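You operate a simulated robot arm through the tools that you are given. There is no shell and no other tool. Be economical: measure what you need, move in short steps, check, and stop when the job is done.

Carry out the task below with a simulated robot arm. There is one attempt and no reset: what you move stays moved.

TASK
Put the tape box on the wash worktop top away on the pine ledge top. Then take the orange stamp card and put it on the wash worktop top.
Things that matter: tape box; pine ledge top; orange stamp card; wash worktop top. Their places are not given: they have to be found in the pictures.

It is judged by the outcome, as a careful person would: the job done as asked, and still so three seconds after it is handed in. It fails if anything else is knocked over, pushed out of place, dropped, spilled or broken.

THE ROBOT
A 7-joint arm with a two-finger parallel gripper, fixed in place. Base frame: the origin is at the foot of the arm, x ahead of it, y to its left, z up; the work surface is at about z = 0. Lengths are in mm, angles in degrees, forces in N, time in s.
With the tool pointing down near the work surface it reaches from about 220 to 580 mm from the base axis. Its first joint turns from -66.0 to 66.0 degrees. Payload 2.5 kg.
Tool frame: the origin (TCP) lies between the finger pads and is the grasp point; the fingertips stand 23 mm ahead of it; z points along the fingers, y is the line along which they close. The gripper opens to 94 mm. The fingers are 38 mm wide and 10 mm thick; the gripper's body (54 by 96 mm) begins 39 mm behind the TCP.
Orientation is told as [roll, pitch, yaw] about the base's x, y, z axes, in that order, counted from this pose: with the fingers straight down and closing along the base's y, the tool's x points along the base's -x, its y along +y and its z along -z.

THE INTERFACE
- The arm moves only by the tool servo_tool. Its argument "steps" is a list that holds one entry, the list of rows, each a list of 6 numbers: the shift along the base's x, y, z in mm, then the turn, a rotation vector about the base's x, y, z in degrees. In form: [[[dx, dy, dz, rx, ry, rz], ...]]. A call has 1 to 12 rows; each row shifts and turns the commanded pose from where the row before left it. "fingers" is the gripper command, from -1 (fully open) to 1 (shut), values between in proportion, set as the call begins (left out, the last holds). A row lasts 0.2 s, in which the tool goes at most 50 mm and 8.6 degrees; a call with a longer step from one row to the next is refused whole, and so is a gripper value outside its range. A pose out of reach is approached as far as the arm can. The call stops where the force on the tool passes 40 N (or 10 N more than at its start, if that is more) or the arm is blocked; 0.2 s more then pass. The fingers move at their own pace (about 108 mm/s each) and stop on an object; they squeeze with about 36 N. The grip force told is the motor's: it shows also when the fingers shut on nothing. Time passes only in rows, and 0.2 s behind the last, so rows that do not move let the fingers close. It gives the time, the measured TCP pose, the force on the tool (base axes), the opening and the grip force at its end, in the units of the frame above (readings bear some noise).
- Cameras (640 x 400 px; columns grow to the right, rows downward): "scene" is fixed at [98.8, -383.2, 545.7]; the picture's right is [0.97, -0.25, 0.00], its down [-0.15, -0.59, -0.79] and it looks along [0.20, 0.77, -0.61] (base axes); focal length 214 px, centre (320, 200). "wrist" rides on the gripper at [-39, 0, -44] in the tool frame; the picture's right is [0.00, -1.00, 0.00], its down [0.97, 0.00, -0.24] and it looks along [0.24, 0.00, 0.97] (tool axes); focal length 218 px, centre (320, 200).
- snapshot(camera): a new picture of that camera. No time passes.
- probe_pixels(camera, pixels): for up to 12 pixels [column, row] of the newest picture of that camera ("zoom" is the newest enlarged one), the place [x, y, z] in the base frame of the surface seen there, good to about 2 mm, but the place of the scene camera against the robot may be out by one fixed shift of up to 18 mm in any direction. No time passes.
- inspect(camera, box): a new picture of the part [left, top, right, bottom] of that camera's present view, enlarged. No time passes.
- close_job(): hands the job in; it is judged then, once.

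Work in short steps. Measure before you move; look again where a grasp or a placing could have gone wrong, and mend it. You have 80 turns and 46 pictures in all, the two below and enlarged ones among them. Open the gripper and draw the arm clear of the work before you hand the job in, unless the task says otherwise; then end with one line.

The tools are called as name(argument=value, ...) on one line, values as JSON. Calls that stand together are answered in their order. servo_tool: Moves the arm, as the interface text tells. Its arguments: {"type":"object","properties":{"steps":{"type":"array","items":{"type":"array","items":{"type":"array","items":{"type":"number"}}}},"fingers":{"type":"number"}},"required":["steps"]} The other tools are called the same way: snapshot (camera) takes a picture; probe_pixels (camera, pixels) gives the place of the surface under pixels of a picture; inspect (camera, box) takes an enlarged picture of a part of a camera's view; close_job () hands the job in.

At the start:

```text
time: 0.0
tcp_pos: [321.5, -107.8, 548.6]
ee_rot: [-0.1, 0.0, 0.0]
force: [-0.2, -0.1, 0.0]
opening: 93.7
grip_force: 0.2
```

scene: 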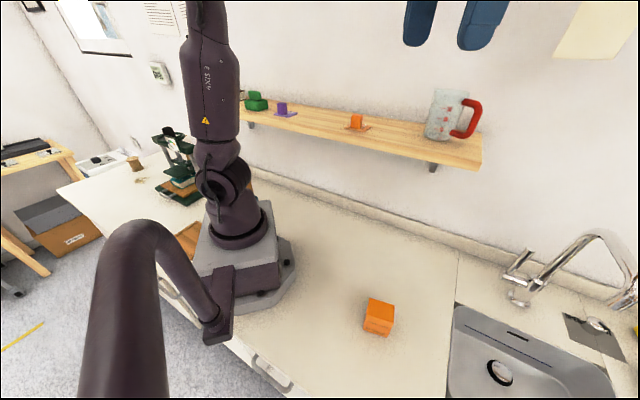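
wrist: 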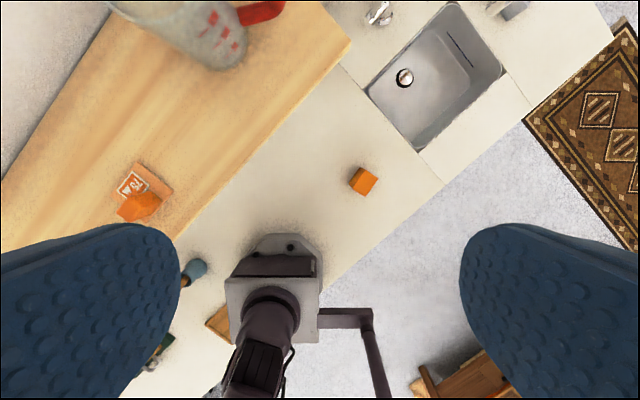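

The orange box sits on the worktop near scene (379,316); the shelf bears small stands near (357,123), (283,110), (257,101). I look closer and probe.

inspect(camera="scene", box=[230, 70, 490, 180])

inspect(camera="wrist", box=[60, 100, 400, 300])

probe_pixels(camera="scene", pixels=[[381, 308], [370, 299], [394, 305], [389, 318], [366, 313], [388, 334], [375, 345], [357, 122], [345, 129], [368, 130], [400, 140], [300, 122]])

probe_pixels(camera="wrist", pixels=[[364, 180], [359, 168], [376, 178], [367, 193], [350, 182], [135, 208], [131, 185], [145, 165], [172, 190], [60, 180], [250, 100], [400, 200]])

```text
2.46 times, centred on (360, 125) of scene
```

zoom: 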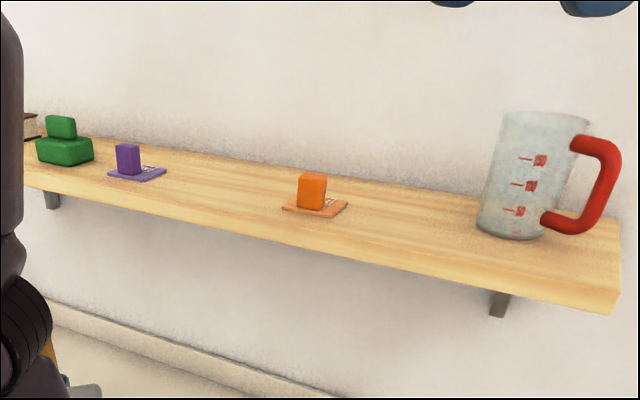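

```text
1.88 times, centred on (230, 200) of wrist
```

zoom: 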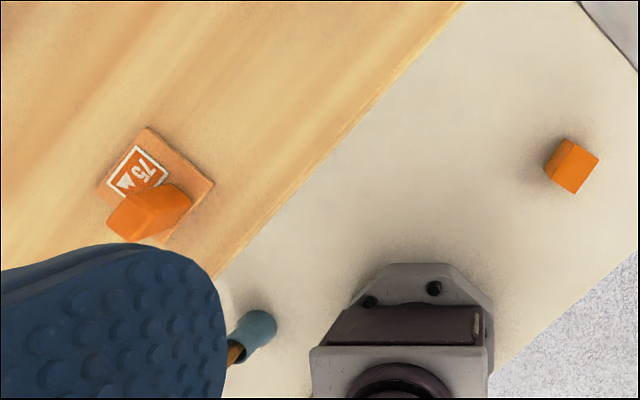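

```text
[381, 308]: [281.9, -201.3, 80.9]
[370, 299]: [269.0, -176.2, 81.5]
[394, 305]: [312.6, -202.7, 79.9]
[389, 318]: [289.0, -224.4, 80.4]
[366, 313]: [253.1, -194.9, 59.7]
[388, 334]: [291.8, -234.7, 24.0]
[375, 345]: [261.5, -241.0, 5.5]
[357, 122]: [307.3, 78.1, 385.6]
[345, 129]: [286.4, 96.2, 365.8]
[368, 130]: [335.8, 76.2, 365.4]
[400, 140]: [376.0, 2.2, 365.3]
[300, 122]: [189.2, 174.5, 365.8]
```

```text
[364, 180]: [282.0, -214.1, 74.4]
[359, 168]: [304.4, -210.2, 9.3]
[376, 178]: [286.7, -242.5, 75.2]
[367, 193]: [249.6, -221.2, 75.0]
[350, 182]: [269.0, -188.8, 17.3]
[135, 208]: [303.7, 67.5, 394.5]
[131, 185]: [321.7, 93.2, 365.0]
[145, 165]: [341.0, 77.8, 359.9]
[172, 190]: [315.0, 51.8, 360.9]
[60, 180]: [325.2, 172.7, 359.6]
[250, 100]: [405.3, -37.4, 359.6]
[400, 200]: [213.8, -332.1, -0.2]
```

The box stands on the worktop at about (280,-215), 75 mm high. I move over it for a closer wrist view, staying high first.

servo_tool(steps=[[[-10, -35, -20, 0, 0, 0], [-10, -35, -30, 0, 0, 0], [-10, -35, -40, 0, 0, 0], [-5, 0, -45, 0, 0, 0], [0, 0, -45, 0, 0, 0], [0, 0, -45, 0, 0, 0], [0, 0, 0, 0, 0, 0]]], fingers=-1)

snapshot(camera="wrist")

```text
refused: row 3 steps farther than a row can; nothing moved
```

```text
41 pictures are left
```

wrist: 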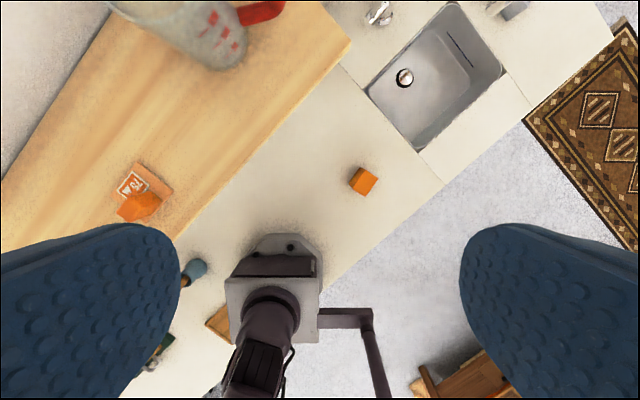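

Resend with shorter rows; I also probe the shelf edges and the mug from this view while it lasts.

probe_pixels(camera="wrist", pixels=[[348, 46], [260, 140], [180, 228], [60, 75], [20, 155], [215, 68], [150, 30], [220, 30], [100, 35], [185, 85], [275, 12], [150, 110]])

servo_tool(steps=[[[-10, -35, -20, 0, 0, 0], [-10, -35, -25, 0, 0, 0], [-10, -35, -25, 0, 0, 0], [-5, 0, -45, 0, 0, 0], [0, 0, -45, 0, 0, 0], [0, 0, -45, 0, 0, 0], [0, 0, -40, 0, 0, 0], [0, 0, 0, 0, 0, 0]]], fingers=-1)

snapshot(camera="wrist")

```text
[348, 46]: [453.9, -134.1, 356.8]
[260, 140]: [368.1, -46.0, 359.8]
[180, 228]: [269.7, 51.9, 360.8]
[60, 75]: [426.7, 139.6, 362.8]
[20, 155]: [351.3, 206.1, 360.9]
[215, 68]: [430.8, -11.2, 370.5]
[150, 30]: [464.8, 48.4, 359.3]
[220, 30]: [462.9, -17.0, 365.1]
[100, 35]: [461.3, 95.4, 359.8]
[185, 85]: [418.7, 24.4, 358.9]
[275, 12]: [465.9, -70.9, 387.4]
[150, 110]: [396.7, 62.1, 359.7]
```

```text
time: 1.8
tcp_pos: [285.6, -209.6, 303.2]
ee_rot: [0.0, 0.0, -0.1]
force: [0.3, -1.5, 0.5]
opening: 93.9
grip_force: 0.0
```

```text
40 pictures are left
```

wrist: 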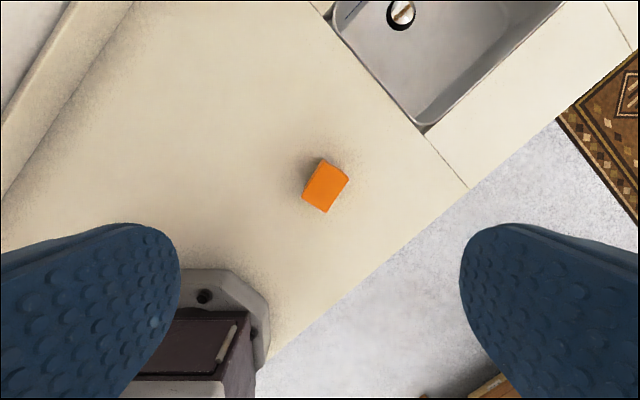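

inspect(camera="wrist", box=[270, 140, 380, 230])

probe_pixels(camera="wrist", pixels=[[323, 165], [346, 178], [327, 209], [304, 197], [326, 187], [308, 170]])

```text
4.44 times, centred on (325, 185) of wrist
```

zoom: 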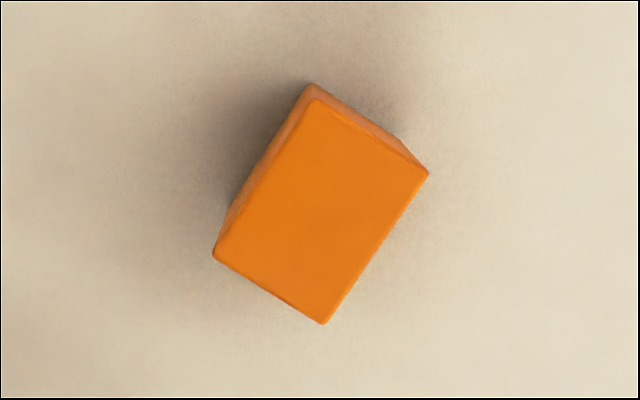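

```text
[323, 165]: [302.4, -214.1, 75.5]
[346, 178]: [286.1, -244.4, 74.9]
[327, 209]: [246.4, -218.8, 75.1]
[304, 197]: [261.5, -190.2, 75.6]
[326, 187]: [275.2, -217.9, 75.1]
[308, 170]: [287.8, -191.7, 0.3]
```

Box top measures about 34 × 47 mm, centre (274,-217), short axis yaw ≈ -29°. I align above it and descend to TCP z ≈ 50.

servo_tool(steps=[[[-6, -4, -35, 0, 0, -7.25], [-5.6, -3.4, -35, 0, 0, -7.25], [0, 0, -35, 0, 0, -7.25], [0, 0, -35, 0, 0, -7.25], [0, 0, -33, 0, 0, 0], [0, 0, -30, 0, 0, 0], [0, 0, -25, 0, 0, 0], [0, 0, -25, 0, 0, 0], [0, 0, 0, 0, 0, 0]]])

snapshot(camera="wrist")

```text
time: 3.8
tcp_pos: [274.8, -219.8, 48.1]
ee_rot: [-0.1, 0.0, -29.0]
force: [-0.8, -0.5, -0.4]
opening: 93.8
grip_force: 0.0
```

```text
38 pictures are left
```

wrist: 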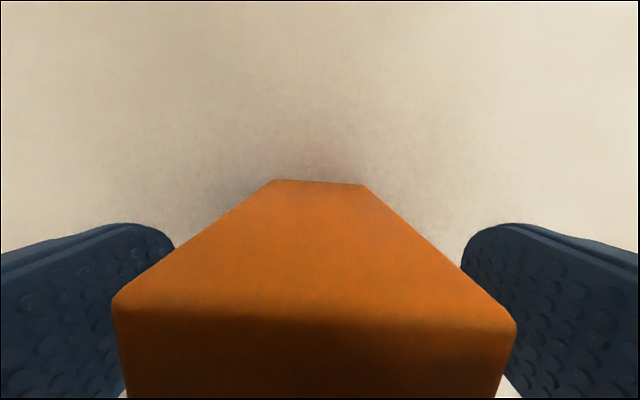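

The box lies centred between the fingers; I close on it.

servo_tool(steps=[[[0, 0, 0, 0, 0, 0], [0, 0, 0, 0, 0, 0], [0, 0, 0, 0, 0, 0]]], fingers=1)

servo_tool(steps=[[[0, 0, 10, 0, 0, 0], [0, 0, 20, 0, 0, 0], [0, 0, 20, 0, 0, 0], [0, 0, 0, 0, 0, 0]]])

```text
time: 4.6
tcp_pos: [273.9, -220.2, 49.0]
ee_rot: [0.0, 0.0, -29.1]
force: [0.3, -0.4, -0.3]
opening: 39.4
grip_force: 35.7
```

```text
time: 5.6
tcp_pos: [273.7, -221.5, 100.1]
ee_rot: [0.0, -0.1, -29.0]
force: [0.4, 0.1, 0.3]
opening: 39.6
grip_force: 36.1
```

Gripped (39 mm opening). I raise it well above shelf height (360) before going over, turning to yaw -45 on the way.

servo_tool(steps=[[[0, 0, 45, 0, 0, -4], [0, 0, 45, 0, 0, -4], [0, 0, 45, 0, 0, -4], [0, 0, 45, 0, 0, -4], [0, 0, 45, 0, 0, 0], [0, 0, 45, 0, 0, 0], [0, 0, 45, 0, 0, 0], [0, 0, 45, 0, 0, 0], [0, 0, 40, 0, 0, 0], [0, 0, 0, 0, 0, 0]]])

servo_tool(steps=[[[10, 40, 0, 0, 0, 0], [10, 40, 0, 0, 0, 0], [10, 40, 0, 0, 0, 0], [10, 40, 0, 0, 0, 0], [0, 0, 0, 0, 0, 0]]])

snapshot(camera="wrist")

snapshot(camera="scene")

```text
time: 7.8
tcp_pos: [274.7, -219.8, 499.4]
ee_rot: [0.1, 0.0, -45.0]
force: [0.1, 0.7, -1.2]
opening: 39.6
grip_force: 35.7
```

```text
time: 9.0
tcp_pos: [316.0, -58.7, 501.4]
ee_rot: [-0.1, 0.0, -45.1]
force: [-0.2, -0.3, -1.3]
opening: 39.5
grip_force: 36.0
```

```text
37 pictures are left
```

wrist: 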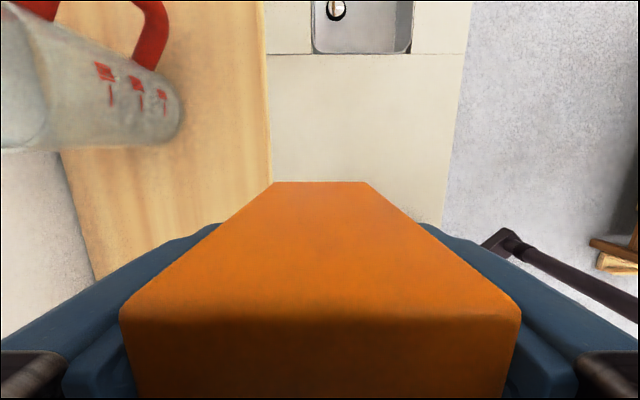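

```text
36 pictures are left
```

scene: 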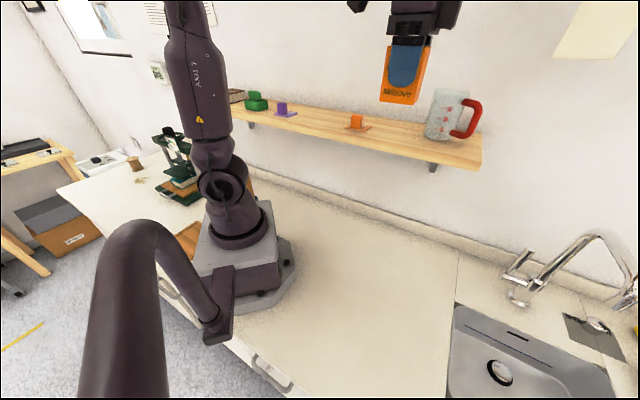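

Probing the mug, shelf edges and card from both views to fix the free place.

probe_pixels(camera="wrist", pixels=[[170, 135], [178, 110], [160, 143], [60, 100], [110, 145], [40, 60], [150, 40], [268, 100], [90, 240], [70, 175], [180, 200], [30, 148]])

probe_pixels(camera="scene", pixels=[[427, 133], [436, 139], [448, 138], [440, 115], [450, 92], [472, 130], [371, 129], [358, 133], [346, 127], [365, 125], [395, 123], [420, 152]])

```text
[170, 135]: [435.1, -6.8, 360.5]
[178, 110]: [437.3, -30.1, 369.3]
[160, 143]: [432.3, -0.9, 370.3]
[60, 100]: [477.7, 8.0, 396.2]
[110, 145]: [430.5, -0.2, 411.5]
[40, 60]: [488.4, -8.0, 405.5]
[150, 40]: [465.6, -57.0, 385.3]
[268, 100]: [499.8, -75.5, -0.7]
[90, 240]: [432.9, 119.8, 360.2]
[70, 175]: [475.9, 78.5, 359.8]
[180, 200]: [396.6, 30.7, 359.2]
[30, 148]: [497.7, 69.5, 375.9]
```

```text
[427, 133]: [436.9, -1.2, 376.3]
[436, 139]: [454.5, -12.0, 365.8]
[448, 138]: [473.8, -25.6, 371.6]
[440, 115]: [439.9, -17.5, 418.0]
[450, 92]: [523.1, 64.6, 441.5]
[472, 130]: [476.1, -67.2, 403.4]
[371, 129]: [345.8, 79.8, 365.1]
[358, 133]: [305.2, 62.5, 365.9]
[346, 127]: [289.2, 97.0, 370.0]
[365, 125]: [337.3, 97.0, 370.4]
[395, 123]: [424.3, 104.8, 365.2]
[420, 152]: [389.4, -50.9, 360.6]
```

Card's right edge and mug leave a gap; I'll set the box at about (358,26), clear of both, starting with the move above.

servo_tool(steps=[[[14, 28, 0, 0, 0, 0], [14, 28, 0, 0, 0, 0], [14.5, 29, 0, 0, 0, 0], [0, 0, -25, 0, 0, 0], [0, 0, -25, 0, 0, 0], [0, 0, -20, 0, 0, 0], [0, 0, 0, 0, 0, 0]]])

snapshot(camera="scene")

```text
time: 10.6
tcp_pos: [358.3, 27.4, 430.3]
ee_rot: [0.0, 0.0, -45.0]
force: [-0.1, 0.2, -0.1]
opening: 39.8
grip_force: 36.1
```

```text
35 pictures are left
```

scene: 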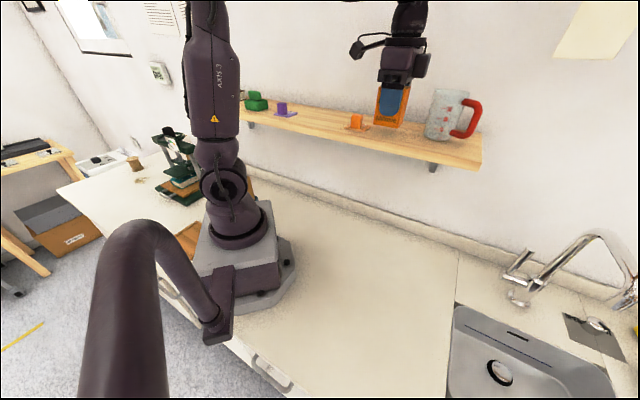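

Position is good; lower in small steps to contact at about z 409.

servo_tool(steps=[[[0, 0, -8, 0, 0, 0], [0, 0, -6, 0, 0, 0], [0, 0, -4, 0, 0, 0], [0, 0, -2, 0, 0, 0], [0, 0, 0, 0, 0, 0]]])

inspect(camera="scene", box=[330, 60, 490, 160])

```text
time: 11.8
tcp_pos: [357.3, 24.9, 411.3]
ee_rot: [-0.1, 0.0, -45.0]
force: [-0.2, 0.8, -1.0]
opening: 39.8
grip_force: 35.9
```

```text
4.00 times, centred on (410, 110) of scene
```

zoom: 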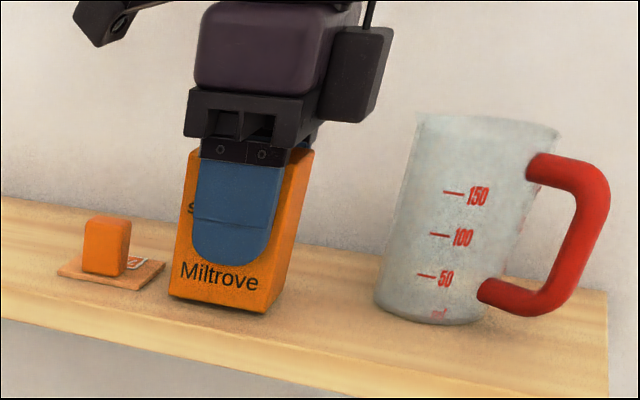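

servo_tool(steps=[[[0, 0, -1, 0, 0, 0], [0, 0, -1, 0, 0, 0], [0, 0, 0, 0, 0, 0]]])

```text
time: 12.6
tcp_pos: [357.9, 24.4, 408.9]
ee_rot: [0.0, 0.0, -45.1]
force: [0.3, -0.3, -0.4]
opening: 39.7
grip_force: 35.5
```

servo_tool(steps=[[[0, 0, -1, 0, 0, 0], [0, 0, 0, 0, 0, 0]]])

servo_tool(steps=[[[0, 0, -1, 0, 0, 0], [0, 0, 0, 0, 0, 0]]])

```text
time: 13.2
tcp_pos: [358.1, 25.4, 407.9]
ee_rot: [0.0, 0.0, -45.1]
force: [0.0, 0.3, -1.1]
opening: 39.5
grip_force: 35.9
```

```text
time: 13.8
tcp_pos: [358.0, 26.2, 407.5]
ee_rot: [0.0, 0.0, -45.0]
force: [0.2, 1.3, 4.6]
opening: 39.8
grip_force: 36.1
```

Contact shows (4.6 N). I release and rise.

servo_tool(steps=[[[0, 0, 0, 0, 0, 0], [0, 0, 0, 0, 0, 0], [0, 0, 0, 0, 0, 0], [0, 0, 20, 0, 0, 0], [0, 0, 40, 0, 0, 0], [0, 0, 40, 0, 0, 0], [0, 0, 30, 0, 0, 0], [-20, 20, 20, 0, 0, 0], [-20, 20, 0, 0, 0, 0], [-10, 10, 0, 0, 0, 0], [0, 0, 0, 0, 0, 0]]], fingers=-1)

snapshot(camera="wrist")

inspect(camera="scene", box=[330, 60, 490, 160])

```text
time: 16.2
tcp_pos: [308.0, 75.6, 557.1]
ee_rot: [0.0, -0.1, -45.0]
force: [0.1, 0.5, 0.7]
opening: 94.1
grip_force: 0.1
```

```text
33 pictures are left
```

wrist: 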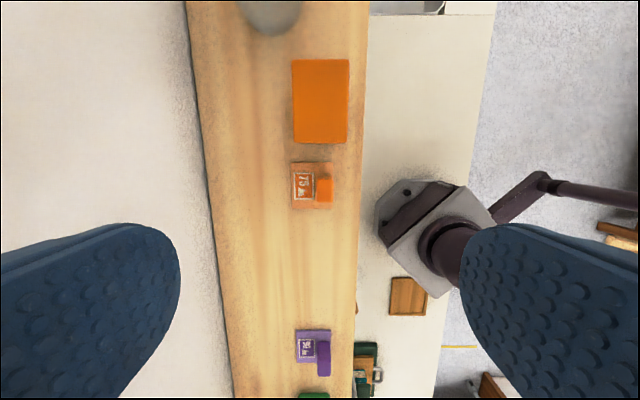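

```text
4.00 times, centred on (410, 110) of scene
```

zoom: 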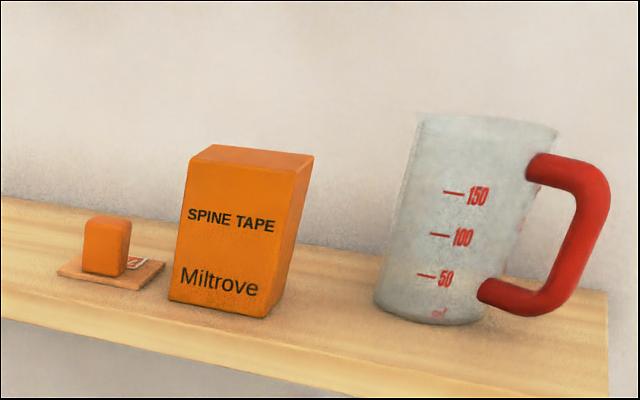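

The tape box stands upright on the ledge. Now measure the stamp card at wrist (312,185).

inspect(camera="wrist", box=[270, 150, 360, 220])

probe_pixels(camera="wrist", pixels=[[317, 180], [331, 180], [317, 200], [330, 200], [324, 190], [293, 165], [329, 165], [294, 207], [302, 187], [321, 143], [348, 143], [294, 142]])

```text
5.71 times, centred on (315, 185) of wrist
```

zoom: 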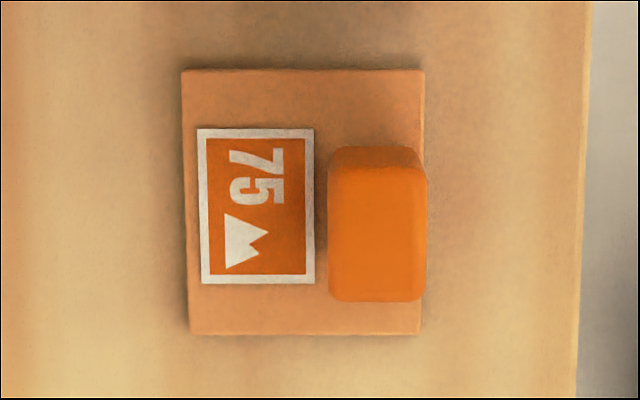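

```text
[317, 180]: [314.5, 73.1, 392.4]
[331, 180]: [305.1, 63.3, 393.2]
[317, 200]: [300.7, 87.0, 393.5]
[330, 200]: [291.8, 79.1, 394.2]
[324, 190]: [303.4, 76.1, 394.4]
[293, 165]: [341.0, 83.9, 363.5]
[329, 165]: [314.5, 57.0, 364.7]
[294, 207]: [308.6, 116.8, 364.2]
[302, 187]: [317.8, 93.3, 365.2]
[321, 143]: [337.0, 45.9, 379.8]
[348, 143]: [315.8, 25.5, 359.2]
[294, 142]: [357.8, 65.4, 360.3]
```

Handle is ~14 mm (across shelf) × 22 mm, top z≈394, centred (303,75.5). To keep the camera housing off the tape box, I tilt the tool 20° about its closing axis and come down partway.

servo_tool(steps=[[[-5, 0, -20, -4.71, -4.71, 0], [0, 0, -30, -4.71, -4.71, 0], [0, 0, -35, -4.71, -4.71, 0], [0, 0, -30, 0, 0, 0], [0, 0, 0, 0, 0, 0]]])

snapshot(camera="wrist")

inspect(camera="scene", box=[270, 40, 470, 165])

```text
time: 17.4
tcp_pos: [302.7, 76.7, 442.4]
ee_rot: [0.0, -19.9, -45.0]
force: [0.2, 0.7, 0.0]
opening: 93.9
grip_force: 0.1
```

```text
30 pictures are left
```

wrist: 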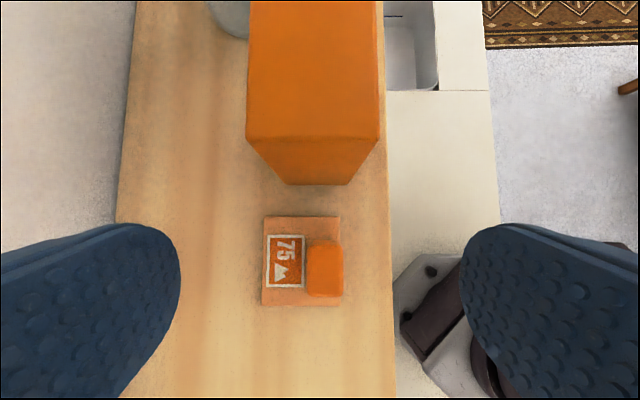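

```text
3.20 times, centred on (370, 102) of scene
```

zoom: 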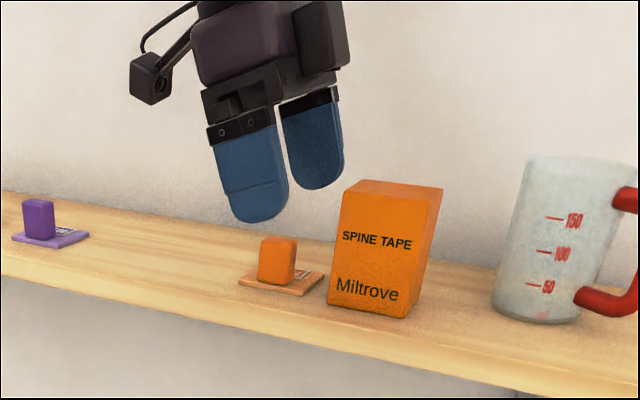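

Clearance to the tape box looks good; the handle is centred in the finger gap. Go down to z≈396.

servo_tool(steps=[[[0, -1, -20, 0, 0, 0], [0, 0, -15, 0, 0, 0], [0, 0, -7, 0, 0, 0], [0, 0, -4, 0, 0, 0], [0, 0, 0, 0, 0, 0]]])

snapshot(camera="wrist")

inspect(camera="scene", box=[310, 60, 430, 140])

```text
time: 18.6
tcp_pos: [303.5, 74.6, 397.0]
ee_rot: [0.0, -20.0, -45.0]
force: [-0.1, -0.6, -0.3]
opening: 94.3
grip_force: 0.1
```

```text
28 pictures are left
```

wrist: 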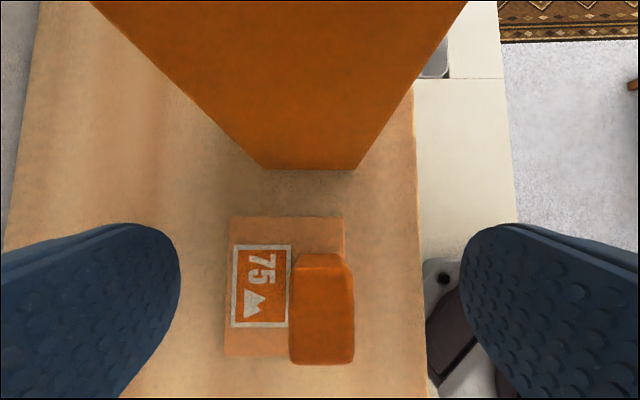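

```text
5.00 times, centred on (370, 100) of scene
```

zoom: 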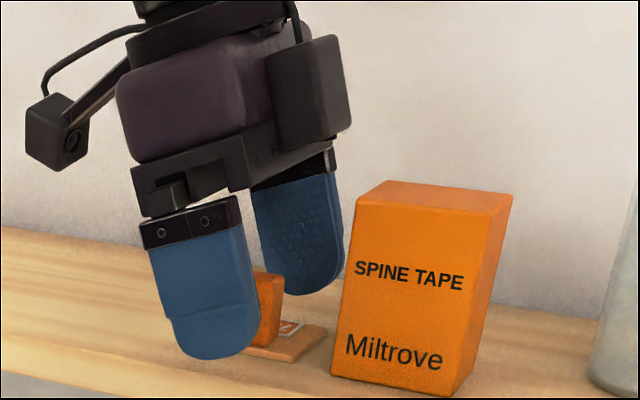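

Handle centred (col ≈322) between the pads. Close, then lift gently.

servo_tool(steps=[[[0, 0, 0, 0, 0, 0], [0, 0, 0, 0, 0, 0], [0, 0, 0, 0, 0, 0], [0, 0, 0, 0, 0, 0]]], fingers=1)

servo_tool(steps=[[[0, 0, 5, 0, 0, 0], [0, 0, 10, 0, 0, 0], [0, 0, 20, 0, 0, 0], [0, 0, 30, 0, 0, 0], [0, 0, 40, 0, 0, 0], [0, 0, 0, 0, 0, 0]]])

snapshot(camera="wrist")

snapshot(camera="scene")

```text
time: 19.6
tcp_pos: [302.3, 74.1, 395.5]
ee_rot: [0.0, -20.0, -45.0]
force: [-0.7, -0.4, -0.3]
opening: 15.9
grip_force: 36.5
```

```text
time: 21.0
tcp_pos: [301.7, 73.0, 501.0]
ee_rot: [0.0, -20.0, -45.0]
force: [-0.6, 0.4, 0.7]
opening: 15.7
grip_force: 36.3
```

```text
26 pictures are left
```

wrist: 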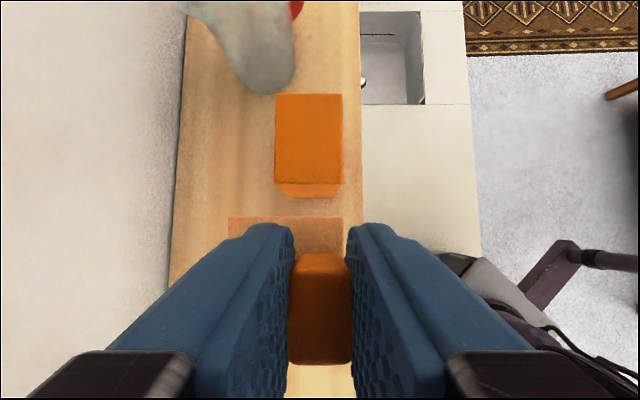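

```text
25 pictures are left
```

scene: 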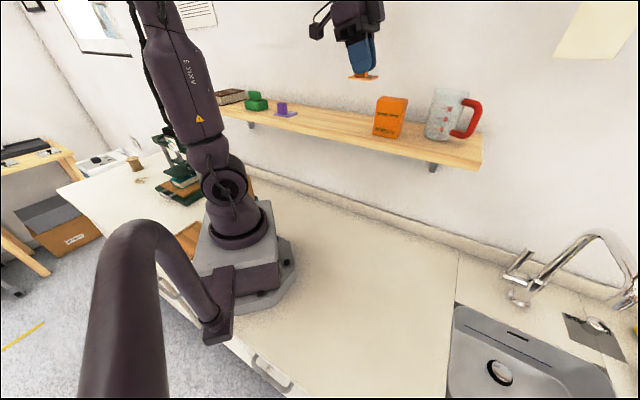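

The card is held and hangs level. I carry it out over the worktop to about (283,-170) and descend partway.

servo_tool(steps=[[[-4, -40, 0, 0, 0, 0], [-3, -40, 0, 0, 0, 0], [-3, -40, 0, 0, 0, 0], [-3, -40, 0, 0, 0, 0], [-3, -42, 0, 0, 0, 0], [-3, -41, 0, 0, 0, 0], [0, 0, -45, 0, 0, 0], [0, 0, -45, 0, 0, 0], [0, 0, -45, 0, 0, 0], [0, 0, -45, 0, 0, 0], [0, 0, -45, 0, 0, 0], [0, 0, 0, 0, 0, 0]]])

servo_tool(steps=[[[0, 0, -45, 0, 0, 0], [0, 0, -45, 0, 0, 0], [0, 0, -45, 0, 0, 0], [0, 0, -40, 0, 0, 0], [0, 0, -30, 0, 0, 0], [0, 0, 0, 0, 0, 0]]])

snapshot(camera="wrist")

snapshot(camera="scene")

```text
time: 23.6
tcp_pos: [284.7, -169.2, 275.2]
ee_rot: [0.0, -20.0, -45.1]
force: [0.3, -0.3, 0.0]
opening: 15.9
grip_force: 36.0
```

```text
time: 25.0
tcp_pos: [284.5, -170.5, 71.6]
ee_rot: [-0.1, -20.0, -45.1]
force: [-1.1, -0.6, -0.5]
opening: 15.8
grip_force: 35.8
```

```text
24 pictures are left
```

wrist: 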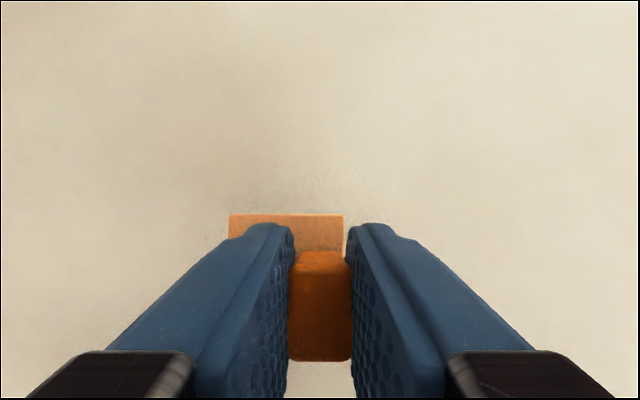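

```text
23 pictures are left
```

scene: 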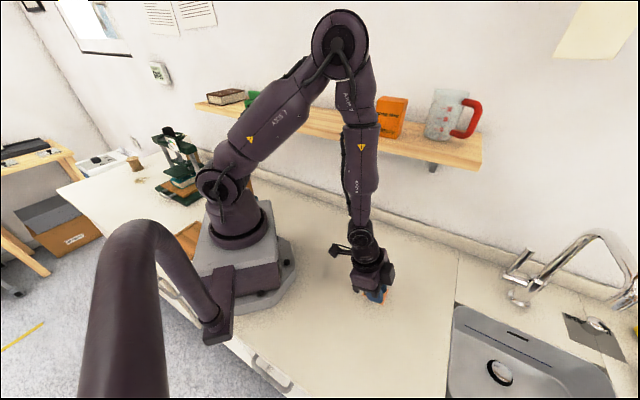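

Clear worktop beneath. Lower to near contact (expected at TCP z≈35.5).

servo_tool(steps=[[[0, 0, -15, 0, 0, 0], [0, 0, -10, 0, 0, 0], [0, 0, -6, 0, 0, 0], [0, 0, -3, 0, 0, 0], [0, 0, 0, 0, 0, 0]]])

servo_tool(steps=[[[0, 0, -1, 0, 0, 0], [0, 0, 0, 0, 0, 0]]])

servo_tool(steps=[[[0, 0, -1, 0, 0, 0], [0, 0, 0, 0, 0, 0]]])

```text
time: 26.2
tcp_pos: [282.8, -168.9, 37.3]
ee_rot: [0.1, -20.0, -45.0]
force: [0.7, 0.1, -0.3]
opening: 15.8
grip_force: 36.5
```

```text
time: 26.8
tcp_pos: [283.3, -167.7, 35.5]
ee_rot: [0.0, -20.0, -45.0]
force: [-0.1, -0.1, 0.0]
opening: 15.9
grip_force: 35.7
```

```text
time: 27.4
tcp_pos: [284.6, -169.5, 35.4]
ee_rot: [0.0, -20.0, -45.0]
force: [-4.8, 2.5, 16.0]
opening: 16.0
grip_force: 36.1
```

Contact (16 N). I release, then withdraw straight up.

servo_tool(steps=[[[0, 0, 0.5, 0, 0, 0], [0, 0, 0, 0, 0, 0], [0, 0, 0, 0, 0, 0], [0, 0, 0, 0, 0, 0], [0, 0, 15, 0, 0, 0], [0, 0, 30, 0, 0, 0], [0, 0, 45, 0, 0, 0], [0, 0, 45, 0, 0, 0], [0, 0, 45, 0, 0, 0], [0, 0, 45, 0, 0, 0], [0, 0, 0, 0, 0, 0]]], fingers=-1)

snapshot(camera="wrist")

snapshot(camera="scene")

```text
time: 29.8
tcp_pos: [285.2, -169.7, 260.5]
ee_rot: [0.0, -20.0, -44.9]
force: [0.1, -0.6, -0.1]
opening: 94.0
grip_force: 0.0
```

```text
22 pictures are left
```

wrist: 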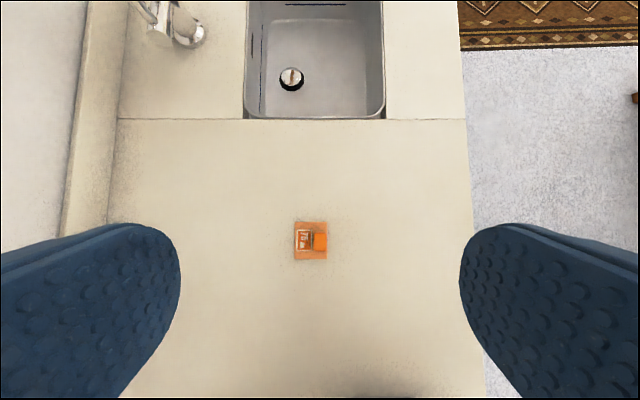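

```text
21 pictures are left
```

scene: 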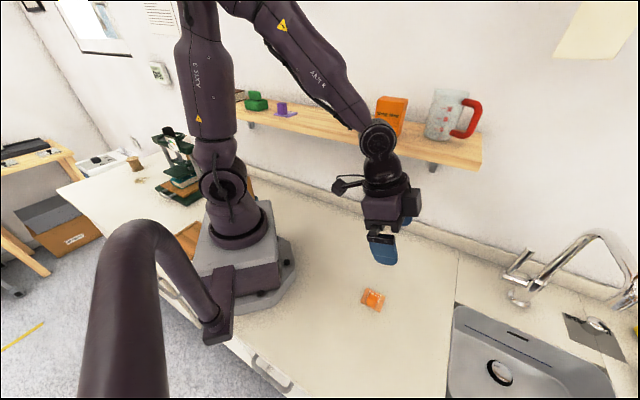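

The card lies flat on the worktop at scene (373,299), the tape box stands on the ledge, all else unmoved. I raise the arm a bit more, then hand in.

servo_tool(steps=[[[0, 0, 45, 0, 0, 0], [0, 0, 45, 0, 0, 0], [0, 0, 45, 0, 0, 0], [0, 0, 45, 0, 0, 0], [0, 0, 0, 0, 0, 0], [0, 0, 0, 0, 0, 0]]])

snapshot(camera="scene")

```text
time: 31.2
tcp_pos: [285.3, -169.3, 440.8]
ee_rot: [0.0, -20.0, -45.0]
force: [-0.3, 0.0, 0.9]
opening: 94.1
grip_force: 0.1
```

```text
20 pictures are left
```

scene: 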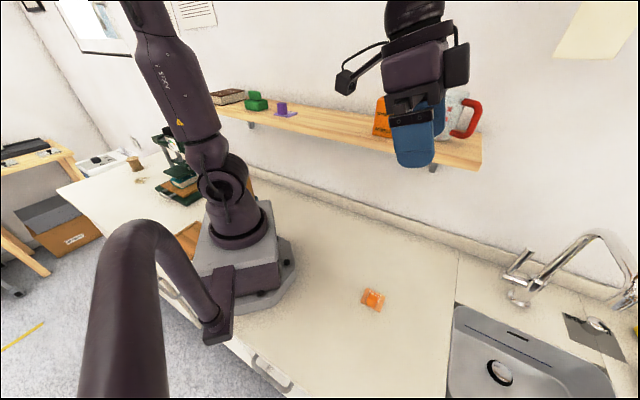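

All is in place and the arm is clear; handing in.

close_job()

```text
The job is handed in.
```

The tape box now stands upright on the pine ledge, between where the orange stamp card was and the mug, and the orange stamp card lies flat on the wash worktop; nothing else appeared moved in the last pictures.
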